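You operate a simulated robot arm through the tools that you are given. There is no shell and no other tool. Be economical: measure what you need, move in short steps, check, and stop when the job is done.

You are at the controls of a simulated robot arm. One attempt, no reset.

JOB
Put the red rimmed slipcase on the red atlas.
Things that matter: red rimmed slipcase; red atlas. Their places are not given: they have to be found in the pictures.

Only the result counts: the job must be done as asked and must still hold three seconds after the hand-in. Knocking over, shifting, dropping, spilling or breaking anything else fails it.

ROBOT AND FRAMES
A 6-joint arm with a two-finger parallel gripper, fixed in place. Base frame: the origin is at the foot of the arm, x ahead of it, y to its left, z up; the work surface is at about z = 0. Lengths are in m, angles in rad, forces in N, time in s.
With the tool pointing down near the work surface it reaches from about 0.16 to 0.42 m from the base axis. Its first joint turns from -1.152 to 1.152 rad. Payload 1.57 kg.
Tool frame: the origin (TCP) lies between the finger pads and is the grasp point; the fingertips stand 0.03 m ahead of it; z points along the fingers, y is the line along which they close. Largest opening 0.08 m; finger width 0.017, thickness 0.012; the body of the gripper, 0.04 by 0.082 m, starts 0.08 m behind the TCP.
Orientation is that of the tool frame in the base frame, as a unit quaternion [w, x, y, z]. With the fingers straight down and closing along the base's y, the tool's x points along the base's -x, its y along +y and its z along -z.

CONTROLS
- The arm moves only by the tool play_rows. Its argument "series" is a list that holds one entry, the list of rows, each a list of 7 numbers: the shift along the tool's x, y, z in m, then the turn, a rotation vector about the tool's x, y, z in rad, then the gripper command, from -1 (fully open) to 1 (shut), values between in proportion. In form: [[[dx, dy, dz, ax, ay, az, claw], ...]]. A call has 1 to 8 rows; each row shifts and turns the commanded pose from where the row before left it, along the tool's axes as they then stand. A row lasts 0.2 s, in which the tool goes at most 0.05 m and 0.15 rad; a call with a longer step from one row to the next is refused whole, and so is a gripper value outside its range. Where a pose cannot be reached the arm comes as near as it can. A force on the tool above 40 N (or 10 N above the force at the start of the call, whichever is more), or a blocked arm, ends the call early, and 0.2 s more pass. The fingers move at their own pace (about 0.153 m/s each) and stop on an object; they squeeze with about 37 N. The grip force told is the motor's: it shows also when the fingers shut on nothing. Time passes only in rows, and 0.2 s behind the last, so rows that do not move let the fingers close. It gives the time, the measured TCP pose, the force on the tool (base axes), the opening and the grip force at its end, in the units of the frame above (readings bear some noise).
- Cameras (640 x 400 px; columns grow to the right, rows downward): "scene" is fixed at [0.0684, -0.353, 0.4417]; the picture's right is [0.67, -0.74, 0.00], its down [-0.39, -0.35, -0.86] and it looks along [0.64, 0.57, -0.52] (base axes); focal length 276 px, centre (320, 200). "wrist" rides on the gripper at [-0.032, 0, -0.078] in the tool frame; the picture's right is [0.00, -1.00, 0.00], its down [0.97, 0.00, -0.24] and it looks along [0.24, 0.00, 0.97] (tool axes); focal length 218 px, centre (320, 200).
- camera(camera): a new picture of that camera. The clock stands still meanwhile.
- measure_at(camera, pixels): there is no depth. For up to 12 entries [column, row, z] of the newest picture of that camera ("zoom" is the newest enlarged one), the place [x, y] in the base frame at which the ray of that pixel passes the height z, good to about 0.003 m, but the place of the scene camera against the robot may be out by one fixed shift of up to 0.025 m in any direction. The clock stands still meanwhile.
- zoom(camera, box): a new picture of the part [left, top, right, bottom] of that camera's present view, enlarged. The clock stands still meanwhile.
- finish_job(): hands the job in; it is judged then, once.

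Work in short steps. Measure before you move; look again where a grasp or a placing could have gone wrong, and mend it. You have 60 turns and 20 pictures in all, those below and enlarged ones among them. Open the gripper and draw the arm clear of the work before you hand the job in, unless the task says otherwise; then end with one line.

The tools are called after ">>>" as a command line: name --argument value ..., lists and objects as JSON in quotes. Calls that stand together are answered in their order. play_rows: Moves the arm, as the interface text tells. Its arguments: {"type":"object","properties":{"series":{"type":"array"}},"required":["series"]} The other tools are called the same way: camera (camera) takes a picture; measure_at (camera, pixels) gives the place at which the rays of pixels pass given heights; zoom (camera, box) takes an enlarged picture of a part of a camera's view; finish_job () hands the job in.

At the start:

```text
clock: 0.0
position: [0.2262, 0.0321, 0.2826]
tcp_rot: [0.001, -0.001, 1.0, -0.001]
force: [-0.1, -0.4, -0.7]
grip_width: 0.0801
grip_force: 0.1
```

scene: 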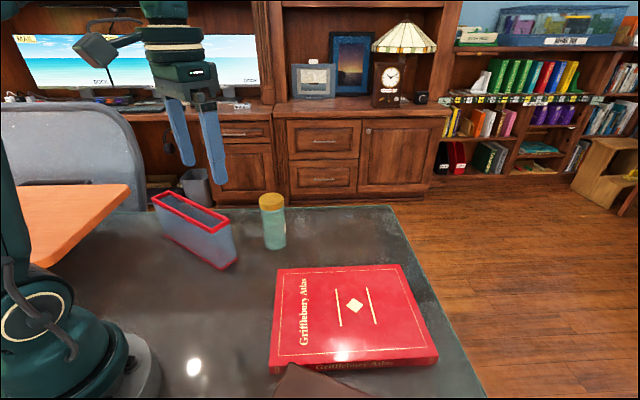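
wrist: 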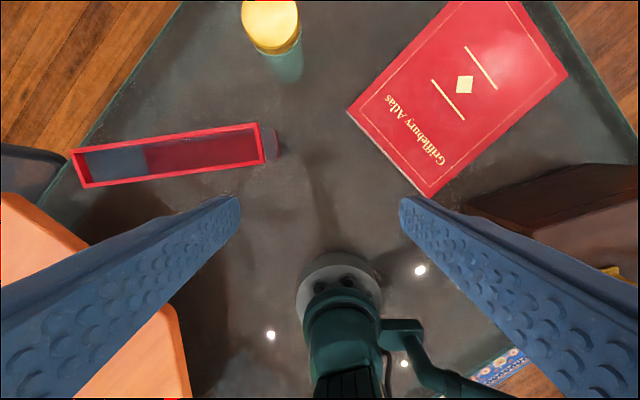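

The slipcase shows its red rim at scene (152-228, 190-232) and wrist (72-265, 123-187). The atlas is at scene (270-437, 265-370). I'll measure both from both cameras at several heights.

>>> measure_at --camera "wrist" --pixels '[[72, 152, 0.08], [82, 187, 0.08], [265, 163, 0.08], [258, 124, 0.08], [72, 152, 0.1], [82, 187, 0.1], [265, 163, 0.1], [258, 124, 0.1], [347, 111, 0.02], [428, 197, 0.02], [568, 74, 0.02], [280, 150, 0.0]]'

>>> measure_at --camera "scene" --pixels '[[152, 197, 0.08], [172, 190, 0.08], [229, 222, 0.08], [210, 233, 0.08], [152, 197, 0.1], [229, 222, 0.1], [210, 233, 0.1], [219, 270, 0], [238, 262, 0], [270, 365, 0.02], [278, 268, 0.02], [401, 264, 0.02]]'

>>> zoom --camera "scene" --box '[120, 160, 320, 285]'

>>> zoom --camera "wrist" --box '[40, 80, 360, 280]'

```text
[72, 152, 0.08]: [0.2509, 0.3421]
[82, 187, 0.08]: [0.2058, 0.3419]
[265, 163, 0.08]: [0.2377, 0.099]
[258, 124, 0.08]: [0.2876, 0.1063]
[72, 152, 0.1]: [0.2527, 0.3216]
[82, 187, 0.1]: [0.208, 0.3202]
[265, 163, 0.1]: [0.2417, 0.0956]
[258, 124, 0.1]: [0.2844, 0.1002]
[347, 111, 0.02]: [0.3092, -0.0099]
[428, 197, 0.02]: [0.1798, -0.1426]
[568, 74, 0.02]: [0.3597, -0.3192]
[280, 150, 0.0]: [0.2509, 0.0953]
```

```text
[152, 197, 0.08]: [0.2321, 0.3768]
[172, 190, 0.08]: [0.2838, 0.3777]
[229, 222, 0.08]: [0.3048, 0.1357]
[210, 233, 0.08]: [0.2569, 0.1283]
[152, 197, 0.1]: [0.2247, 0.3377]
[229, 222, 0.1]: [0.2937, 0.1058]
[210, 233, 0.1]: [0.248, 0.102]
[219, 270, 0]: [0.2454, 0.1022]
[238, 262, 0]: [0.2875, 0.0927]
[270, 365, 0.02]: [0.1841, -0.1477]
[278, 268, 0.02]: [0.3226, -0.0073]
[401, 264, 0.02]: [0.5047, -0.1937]
```

```text
3.20 times, centred on (220, 222) of scene
```

zoom: 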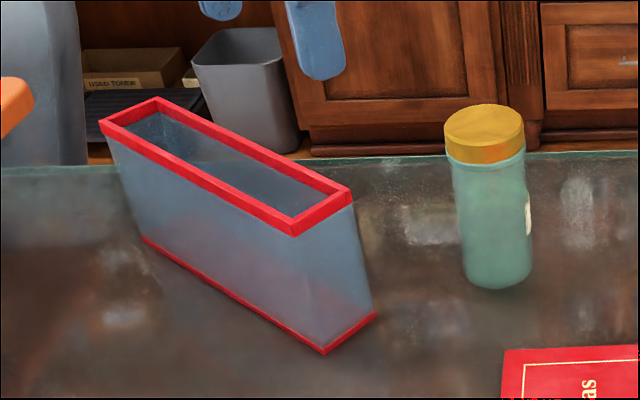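

```text
2.00 times, centred on (200, 180) of wrist
```

zoom: 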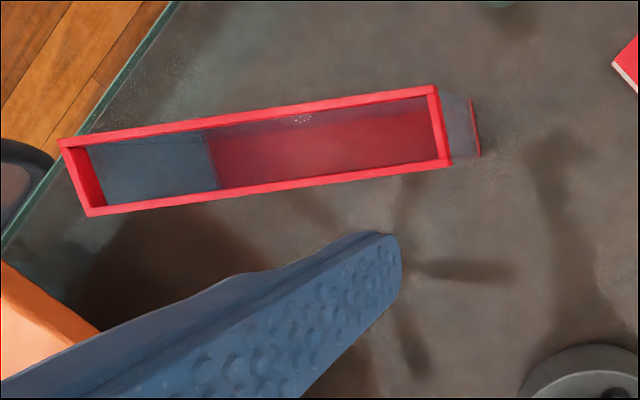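

Both views agree on a slipcase rim height of about 0.10 m. The slipcase is about 0.043 x 0.225 m, centred near (0.247, 0.209). Before moving I'll check the obstacles: the orange panel, the brown object, the bottle and the atlas thickness.

>>> measure_at --camera "wrist" --pixels '[[5, 192, 0], [88, 245, 0], [172, 305, 0], [190, 398, 0], [5, 192, 0.15], [88, 245, 0.15], [172, 305, 0.15], [462, 205, 0], [530, 230, 0], [462, 205, 0.1], [530, 165, 0.1], [270, 25, 0.1]]'

>>> zoom --camera "scene" --box '[240, 250, 480, 400]'

>>> measure_at --camera "scene" --pixels '[[131, 187, 0], [45, 267, 0], [131, 187, 0.15], [45, 267, 0.15], [131, 187, 0.1], [45, 267, 0.1], [275, 247, 0], [271, 203, 0.1], [290, 362, 0.05], [290, 362, 0.1], [370, 395, 0.05], [370, 395, 0.1]]'

```text
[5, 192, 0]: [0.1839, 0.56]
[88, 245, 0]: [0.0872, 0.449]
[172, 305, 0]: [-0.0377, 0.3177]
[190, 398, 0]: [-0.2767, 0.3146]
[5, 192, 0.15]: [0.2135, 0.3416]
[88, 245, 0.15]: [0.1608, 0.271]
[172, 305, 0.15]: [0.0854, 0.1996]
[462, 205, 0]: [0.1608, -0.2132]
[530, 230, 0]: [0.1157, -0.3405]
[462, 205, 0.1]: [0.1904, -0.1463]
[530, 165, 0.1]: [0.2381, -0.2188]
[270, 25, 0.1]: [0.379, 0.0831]
```

```text
2.67 times, centred on (360, 325) of scene
```

zoom: 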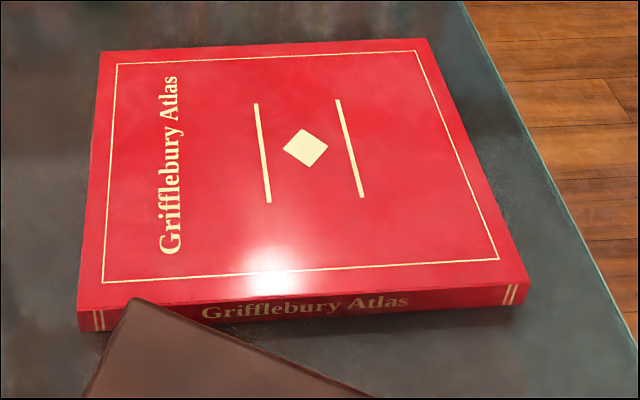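

```text
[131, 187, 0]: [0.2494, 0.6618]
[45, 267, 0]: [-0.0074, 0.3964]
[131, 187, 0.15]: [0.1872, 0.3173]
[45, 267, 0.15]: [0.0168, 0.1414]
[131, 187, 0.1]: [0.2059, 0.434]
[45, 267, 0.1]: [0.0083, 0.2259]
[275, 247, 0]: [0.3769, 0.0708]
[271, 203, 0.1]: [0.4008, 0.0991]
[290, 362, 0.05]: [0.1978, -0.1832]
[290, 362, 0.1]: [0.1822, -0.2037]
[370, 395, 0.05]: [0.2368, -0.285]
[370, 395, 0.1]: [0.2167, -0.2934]
```

The atlas is about 0.02 m thick. The orange slab may be raised to about 0.15 m and close to the slipcase's far end, but these two views leave that ambiguous. I'll move part way at height, start the turn, and look again for parallax.

>>> play_rows --series '[[[0.0, 0.04, 0, 0, 0, 0, -1], [0.0, 0.04, 0, 0, 0, 0, -1], [0, 0.02, 0, 0, 0, 0, -1], [0, 0, 0, 0, 0, 0, -1]]]'

>>> camera --camera "wrist"

```text
clock: 1.0
position: [0.2255, 0.1309, 0.2835]
tcp_rot: [0.0, 0.0, 1.0, -0.001]
force: [-0.2, -0.3, 0.6]
grip_width: 0.08
grip_force: 0.1
```

```text
14 pictures are left
```

wrist: 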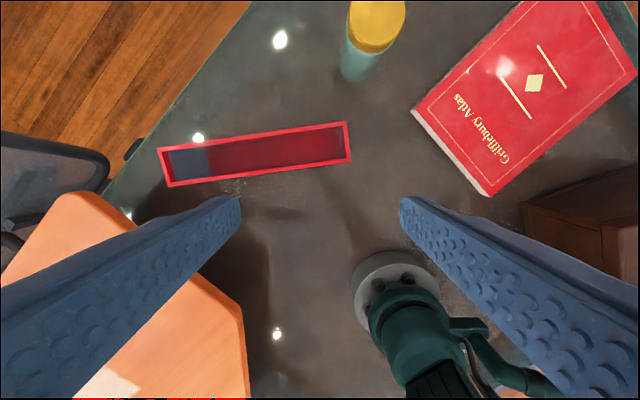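

The orange corner shifted by 71 px for 0.099 m of travel, which puts its top near z = 0.10. The slipcase rim comes out at 0.10 too. I'll measure both again from here.

>>> measure_at --camera "wrist" --pixels '[[80, 192, 0.1], [135, 225, 0.1], [243, 310, 0.1], [156, 150, 0.1], [169, 187, 0.1], [351, 160, 0.1], [346, 122, 0.1], [524, 203, 0.1], [524, 203, 0.06], [411, 112, 0.02], [488, 196, 0.02], [637, 80, 0.02]]'

```text
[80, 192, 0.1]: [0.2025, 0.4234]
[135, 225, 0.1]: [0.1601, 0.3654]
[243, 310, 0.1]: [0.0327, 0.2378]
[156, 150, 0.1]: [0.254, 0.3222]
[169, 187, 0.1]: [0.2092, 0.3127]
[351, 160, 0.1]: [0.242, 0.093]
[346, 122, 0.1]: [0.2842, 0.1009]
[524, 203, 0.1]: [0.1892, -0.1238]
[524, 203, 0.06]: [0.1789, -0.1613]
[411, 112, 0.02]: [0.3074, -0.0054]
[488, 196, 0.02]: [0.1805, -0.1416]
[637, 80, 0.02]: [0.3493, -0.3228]
```

The orange slab stays about 0.07 m away from the slipcase, so it is not in the way. Slipcase centre is (0.247, 0.207), with the short axis 8° from x. I'll move above it and start the yaw of −82°.

>>> play_rows --series '[[[-0.011, 0.038, 0, 0, 0, 0, -1], [-0.011, 0.038, 0, 0, 0, 0, -1], [0, 0, 0, 0, 0, 0.143, -1], [0, 0, 0, 0, 0, 0.143, -1], [0, 0, 0, 0, 0, 0.143, -1], [0, 0, 0, 0, 0, 0.143, -1], [0, 0, 0, 0, 0, 0.143, -1], [0, 0, 0, 0, 0, 0.143, -1]]]'

>>> play_rows --series '[[[0, 0, 0, 0, 0, 0.143, -1], [0, 0, 0, 0, 0, 0.143, -1], [0, 0, 0, 0, 0, 0.143, -1], [0, 0, 0, 0, 0, 0.143, -1], [0, 0, 0, 0, 0, 0, -1]]]'

>>> camera --camera "wrist"

```text
clock: 2.8
position: [0.2399, 0.1973, 0.2733]
tcp_rot: [0.001, 0.417, 0.909, -0.001]
force: [0.3, -0.5, -0.2]
grip_width: 0.0801
grip_force: 0.1
out of reach, approached as far as the arm can: row 2
```

```text
clock: 4.0
position: [0.2396, 0.1963, 0.2728]
tcp_rot: [0.001, 0.656, 0.755, 0.0]
force: [-0.3, 0.6, -0.2]
grip_width: 0.0798
grip_force: 0.0
```

```text
13 pictures are left
```

wrist: 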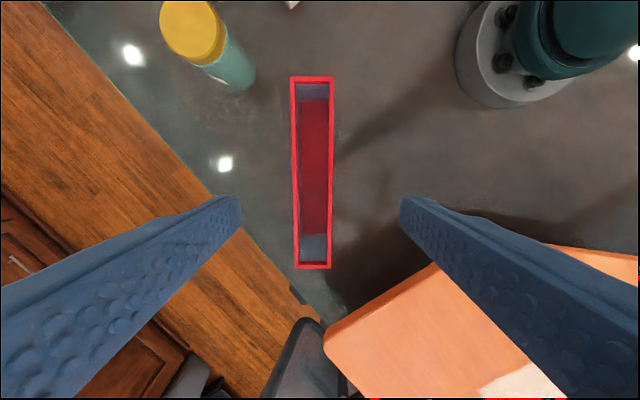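

The reach limit at this height left the tool about 0.012 m short, but the orientation is right and the slipcase looks aligned. I'll re-measure the rim at z = 0.1 from here.

>>> measure_at --camera "wrist" --pixels '[[290, 77, 0.1], [334, 77, 0.1], [295, 269, 0.1], [331, 269, 0.1]]'

```text
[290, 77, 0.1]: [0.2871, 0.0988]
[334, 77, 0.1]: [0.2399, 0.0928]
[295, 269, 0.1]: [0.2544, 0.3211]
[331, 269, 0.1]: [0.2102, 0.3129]
```

The centre is confirmed at (0.248, 0.206). I'll lower to about 0.17 first, with the fingertips still above the rim, and see where the commanded pose ends up.

>>> play_rows --series '[[[0, 0, 0.04, 0, 0, 0, -1], [0, 0, 0.04, 0, 0, 0, -1], [0, 0, 0.023, 0, 0, 0, -1], [0, 0, 0, 0, 0, 0, -1]]]'

```text
clock: 5.0
position: [0.2407, 0.1987, 0.1705]
tcp_rot: [0.001, 0.656, 0.755, 0.001]
force: [-0.2, -0.1, -0.4]
grip_width: 0.0798
grip_force: 0.1
```

The tool is at (0.2407, 0.1987). I'll shift +0.008 along the tool y and +0.006 along the tool x, then lower to z ≈ 0.075.

>>> play_rows --series '[[[0.006, 0.0082, 0, 0, 0, 0, -1], [0, 0, 0.03, 0, 0, 0, -1], [0, 0, 0.035, 0, 0, 0, -1], [0, 0, 0.03, 0, 0, 0, -1], [0, 0, 0, 0, 0, 0, -1]]]'

>>> camera --camera "wrist"

```text
clock: 6.2
position: [0.2474, 0.2049, 0.0761]
tcp_rot: [0.0, 0.656, 0.755, -0.001]
force: [-0.3, 0.2, 0.0]
grip_width: 0.0802
grip_force: 0.0
```

```text
12 pictures are left
```

wrist: 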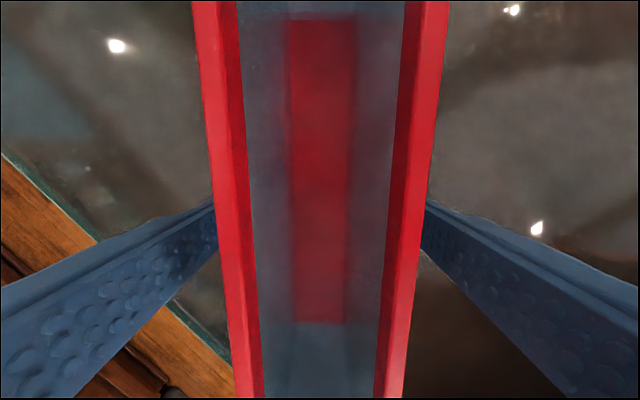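

The slipcase is centred between the fingers, with both fingers outside its walls. I'll close the gripper.

>>> play_rows --series '[[[0, 0, 0, 0, 0, 0, 1], [0, 0, 0, 0, 0, 0, 1], [0, 0, 0, 0, 0, 0, 1]]]'

>>> play_rows --series '[[[0, 0, -0.02, 0, 0, 0, 1], [0, 0, -0.03, 0, 0, 0, 1], [0, 0, -0.03, 0, 0, 0, 1], [0, 0, -0.02, 0, 0, 0, 1], [0, 0, 0, 0, 0, 0, 1]]]'

>>> camera --camera "scene"

```text
clock: 7.0
position: [0.2467, 0.2042, 0.0763]
tcp_rot: [0.001, 0.656, 0.755, -0.002]
force: [-1.1, 0.2, 0.2]
grip_width: 0.0436
grip_force: 36.7
```

```text
clock: 8.2
position: [0.2485, 0.2044, 0.1758]
tcp_rot: [0.001, 0.656, 0.755, -0.001]
force: [-0.3, -0.4, -1.3]
grip_width: 0.0437
grip_force: 37.1
```

```text
11 pictures are left
```

scene: 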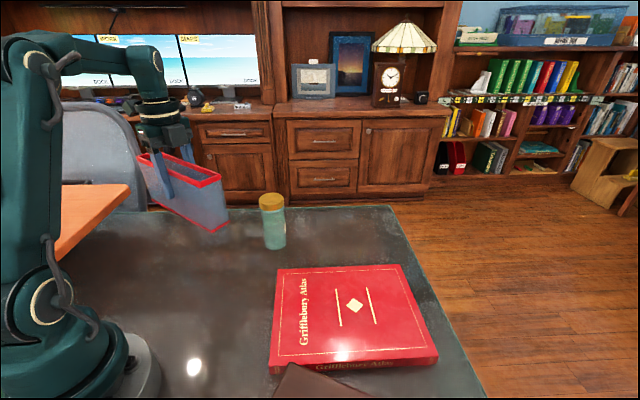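

It holds firmly: width 0.0437 and the slipcase is clear of the table. The bottle is near (0.37, 0.08) and about 0.12 m tall. I'll raise a bit more and sweep along −y at x ≈ 0.245, well inside the bottle.

>>> play_rows --series '[[[0, 0, -0.035, 0, 0, 0, 1], [-0.0347, -0.0049, 0, 0, 0, 0, 1], [-0.0347, -0.0049, 0, 0, 0, 0, 1], [-0.0347, -0.0049, 0, 0, 0, 0, 1], [-0.0347, -0.0049, 0, 0, 0, 0, 1], [-0.0347, -0.0049, 0, 0, 0, 0, 1], [-0.0347, -0.0049, 0, 0, 0, 0, 1], [0, 0, 0, 0, 0, 0, 1]]]'

```text
clock: 10.0
position: [0.2471, -0.007, 0.2099]
tcp_rot: [0.001, 0.655, 0.756, -0.001]
force: [0.1, -0.2, -2.4]
grip_width: 0.0435
grip_force: 37.1
```

The tool is at (0.247, −0.007, 0.21) and still gripping. I'll continue to y ≈ −0.09 and yaw +38° so the slipcase lines up with the atlas's long side.

>>> play_rows --series '[[[-0.04, -0.0056, 0, 0, 0, 0, 1], [-0.04, -0.0056, 0, 0, 0, 0, 1], [0, 0, 0, 0, 0, -0.132, 1], [0, 0, 0, 0, 0, -0.132, 1], [0, 0, 0, 0, 0, -0.132, 1], [0, 0, 0, 0, 0, -0.132, 1], [0, 0, 0, 0, 0, -0.132, 1], [0, 0, 0, 0, 0, 0, 1]]]'

>>> camera --camera "scene"

>>> camera --camera "wrist"

```text
clock: 11.8
position: [0.2471, -0.0864, 0.2106]
tcp_rot: [0.001, 0.376, 0.927, 0.0]
force: [-0.8, -0.1, -1.0]
grip_width: 0.0436
grip_force: 37.0
```

```text
10 pictures are left
```

scene: 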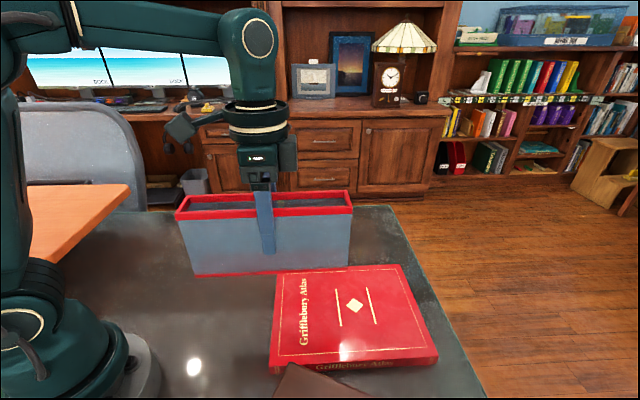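

```text
9 pictures are left
```

wrist: 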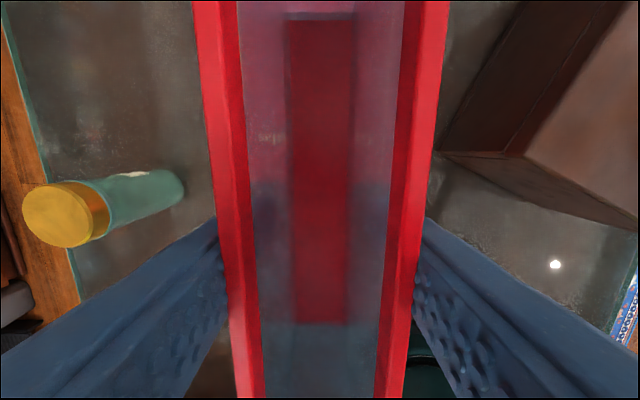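

The slipcase is parallel to the atlas's long side. I'll drop to z ≈ 0.15 (its bottom at about 0.074), then slide 0.113 along its long axis to above the atlas centre at (0.333, −0.160).

>>> play_rows --series '[[[0, 0, 0.03, 0, 0, 0, 1], [0, 0, 0.03, 0, 0, 0, 1], [-0.03, 0.002, 0, 0, 0, 0, 1], [-0.03, 0.002, 0, 0, 0, 0, 1], [-0.03, 0.002, 0, 0, 0, 0, 1], [-0.023, 0.001, 0, 0, 0, 0, 1], [0, 0, 0, 0, 0, 0, 1]]]'

>>> camera --camera "scene"

```text
clock: 13.4
position: [0.3317, -0.1607, 0.1492]
tcp_rot: [0.0, 0.375, 0.927, -0.002]
force: [-0.3, 0.3, -1.4]
grip_width: 0.0435
grip_force: 37.2
```

```text
8 pictures are left
```

scene: 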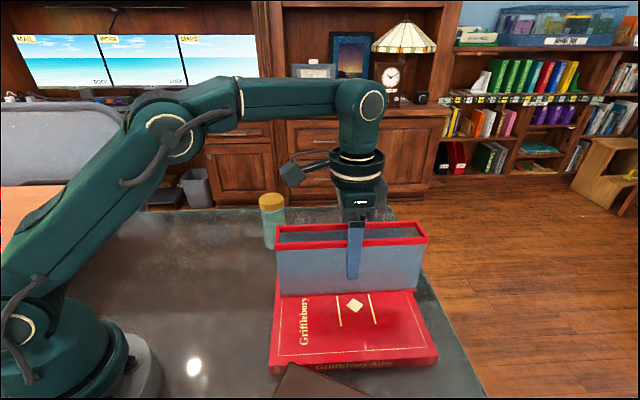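

The slipcase is over the atlas. I'll lower it to just above the expected contact height, TCP z ≈ 0.098.

>>> play_rows --series '[[[0, 0, 0.02, 0, 0, 0, 1], [0, 0, 0.016, 0, 0, 0, 1], [0, 0, 0.006, 0, 0, 0, 1], [0, 0, 0, 0, 0, 0, 1]]]'

>>> zoom --camera "scene" --box '[240, 220, 480, 370]'

```text
clock: 14.4
position: [0.3338, -0.1621, 0.11]
tcp_rot: [0.001, 0.376, 0.927, 0.0]
force: [0.5, -0.5, -1.8]
grip_width: 0.0435
grip_force: 36.7
```

```text
2.67 times, centred on (360, 295) of scene
```

zoom: 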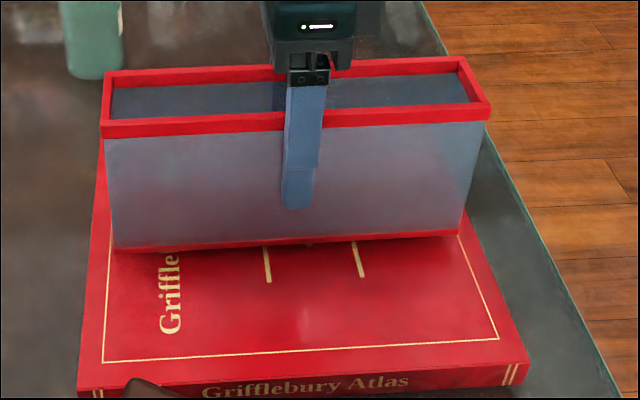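

No contact yet at z = 0.11, and the placement looks good. I'll lower in 3–4 mm steps and watch the force.

>>> play_rows --series '[[[0, 0, 0.004, 0, 0, 0, 1], [0, 0, 0.003, 0, 0, 0, 1], [0, 0, 0, 0, 0, 0, 1]]]'

>>> play_rows --series '[[[0, 0, 0.003, 0, 0, 0, 1], [0, 0, 0, 0, 0, 0, 1]]]'

```text
clock: 15.2
position: [0.3338, -0.1617, 0.1018]
tcp_rot: [0.001, 0.376, 0.927, -0.001]
force: [0.3, -0.4, -0.3]
grip_width: 0.0435
grip_force: 36.6
```

```text
clock: 15.8
position: [0.3331, -0.1602, 0.0995]
tcp_rot: [0.001, 0.376, 0.927, 0.0]
force: [0.5, -0.4, -1.9]
grip_width: 0.0435
grip_force: 36.7
```

Still no contact at z ≈ 0.0995, so I'll take more small steps.

>>> play_rows --series '[[[0, 0, 0.002, 0, 0, 0, 1], [0, 0, 0, 0, 0, 0, 1]]]'

>>> play_rows --series '[[[0, 0, 0.002, 0, 0, 0, 1], [0, 0, 0, 0, 0, 0, 1]]]'

>>> zoom --camera "scene" --box '[240, 220, 480, 370]'

```text
clock: 16.4
position: [0.3325, -0.1612, 0.0961]
tcp_rot: [0.001, 0.375, 0.927, 0.0]
force: [1.0, -0.1, -0.7]
grip_width: 0.0434
grip_force: 36.7
```

```text
clock: 17.0
position: [0.3326, -0.162, 0.0966]
tcp_rot: [0.001, 0.375, 0.927, 0.0]
force: [-8.0, 4.7, 24.8]
grip_width: 0.0435
grip_force: 37.5
```

```text
2.67 times, centred on (360, 295) of scene
```

zoom: 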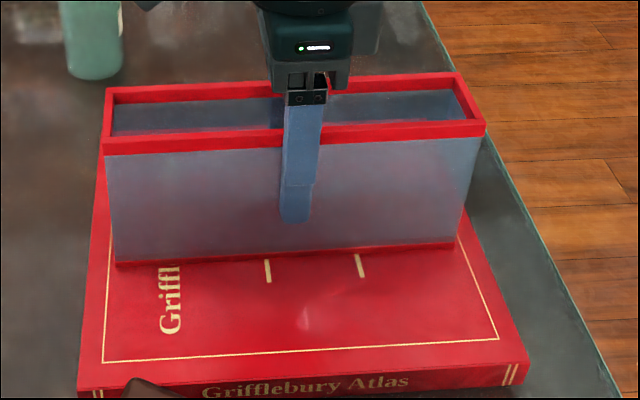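

Contact: 25 N upward, and the slipcase is seated on the atlas. I'll ease off 1 mm, open the gripper and rise straight up.

>>> play_rows --series '[[[0, 0, -0.001, 0, 0, 0, 1], [0, 0, 0, 0, 0, 0, 0.6], [0, 0, 0, 0, 0, 0, -1], [0, 0, 0, 0, 0, 0, -1], [0, 0, 0, 0, 0, 0, -1]]]'

>>> play_rows --series '[[[0, 0, -0.02, 0, 0, 0, -1], [0, 0, -0.025, 0, 0, 0, -1], [0, 0, -0.025, 0, 0, 0, -1], [0.02, 0, -0.02, 0, 0, 0, -1], [0.03, 0, -0.02, 0, 0, 0, -1], [0.03, 0, -0.02, 0, 0, 0, -1], [0, 0, 0, 0, 0, 0, -1]]]'

>>> camera --camera "scene"

```text
clock: 18.2
position: [0.3339, -0.1626, 0.0962]
tcp_rot: [0.001, 0.375, 0.927, 0.0]
force: [0.5, -0.6, -0.1]
grip_width: 0.0798
grip_force: 0.0
```

```text
clock: 19.8
position: [0.2772, -0.1066, 0.2263]
tcp_rot: [0.001, 0.375, 0.927, 0.0]
force: [0.4, 0.2, 1.0]
grip_width: 0.0801
grip_force: 0.0
```

```text
5 pictures are left
```

scene: 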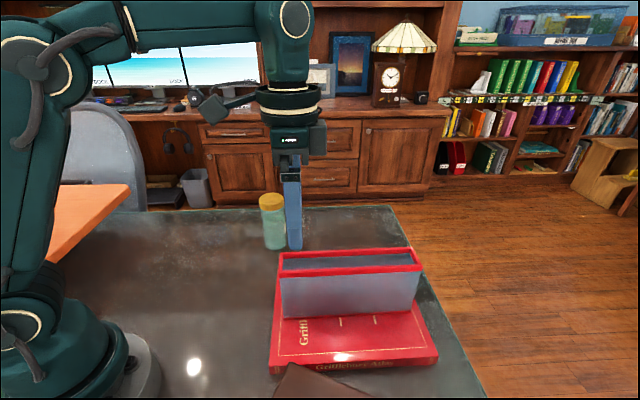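

The slipcase stands upright on the red atlas, the bottle and the other objects are where they were, and the arm is clear. I'll hand it in.

>>> finish_job

```text
The job is handed in.
```

The red rimmed slipcase is standing upright on the red atlas. The last picture shows nothing else disturbed, and I opened the gripper and drew the arm clear before handing in.
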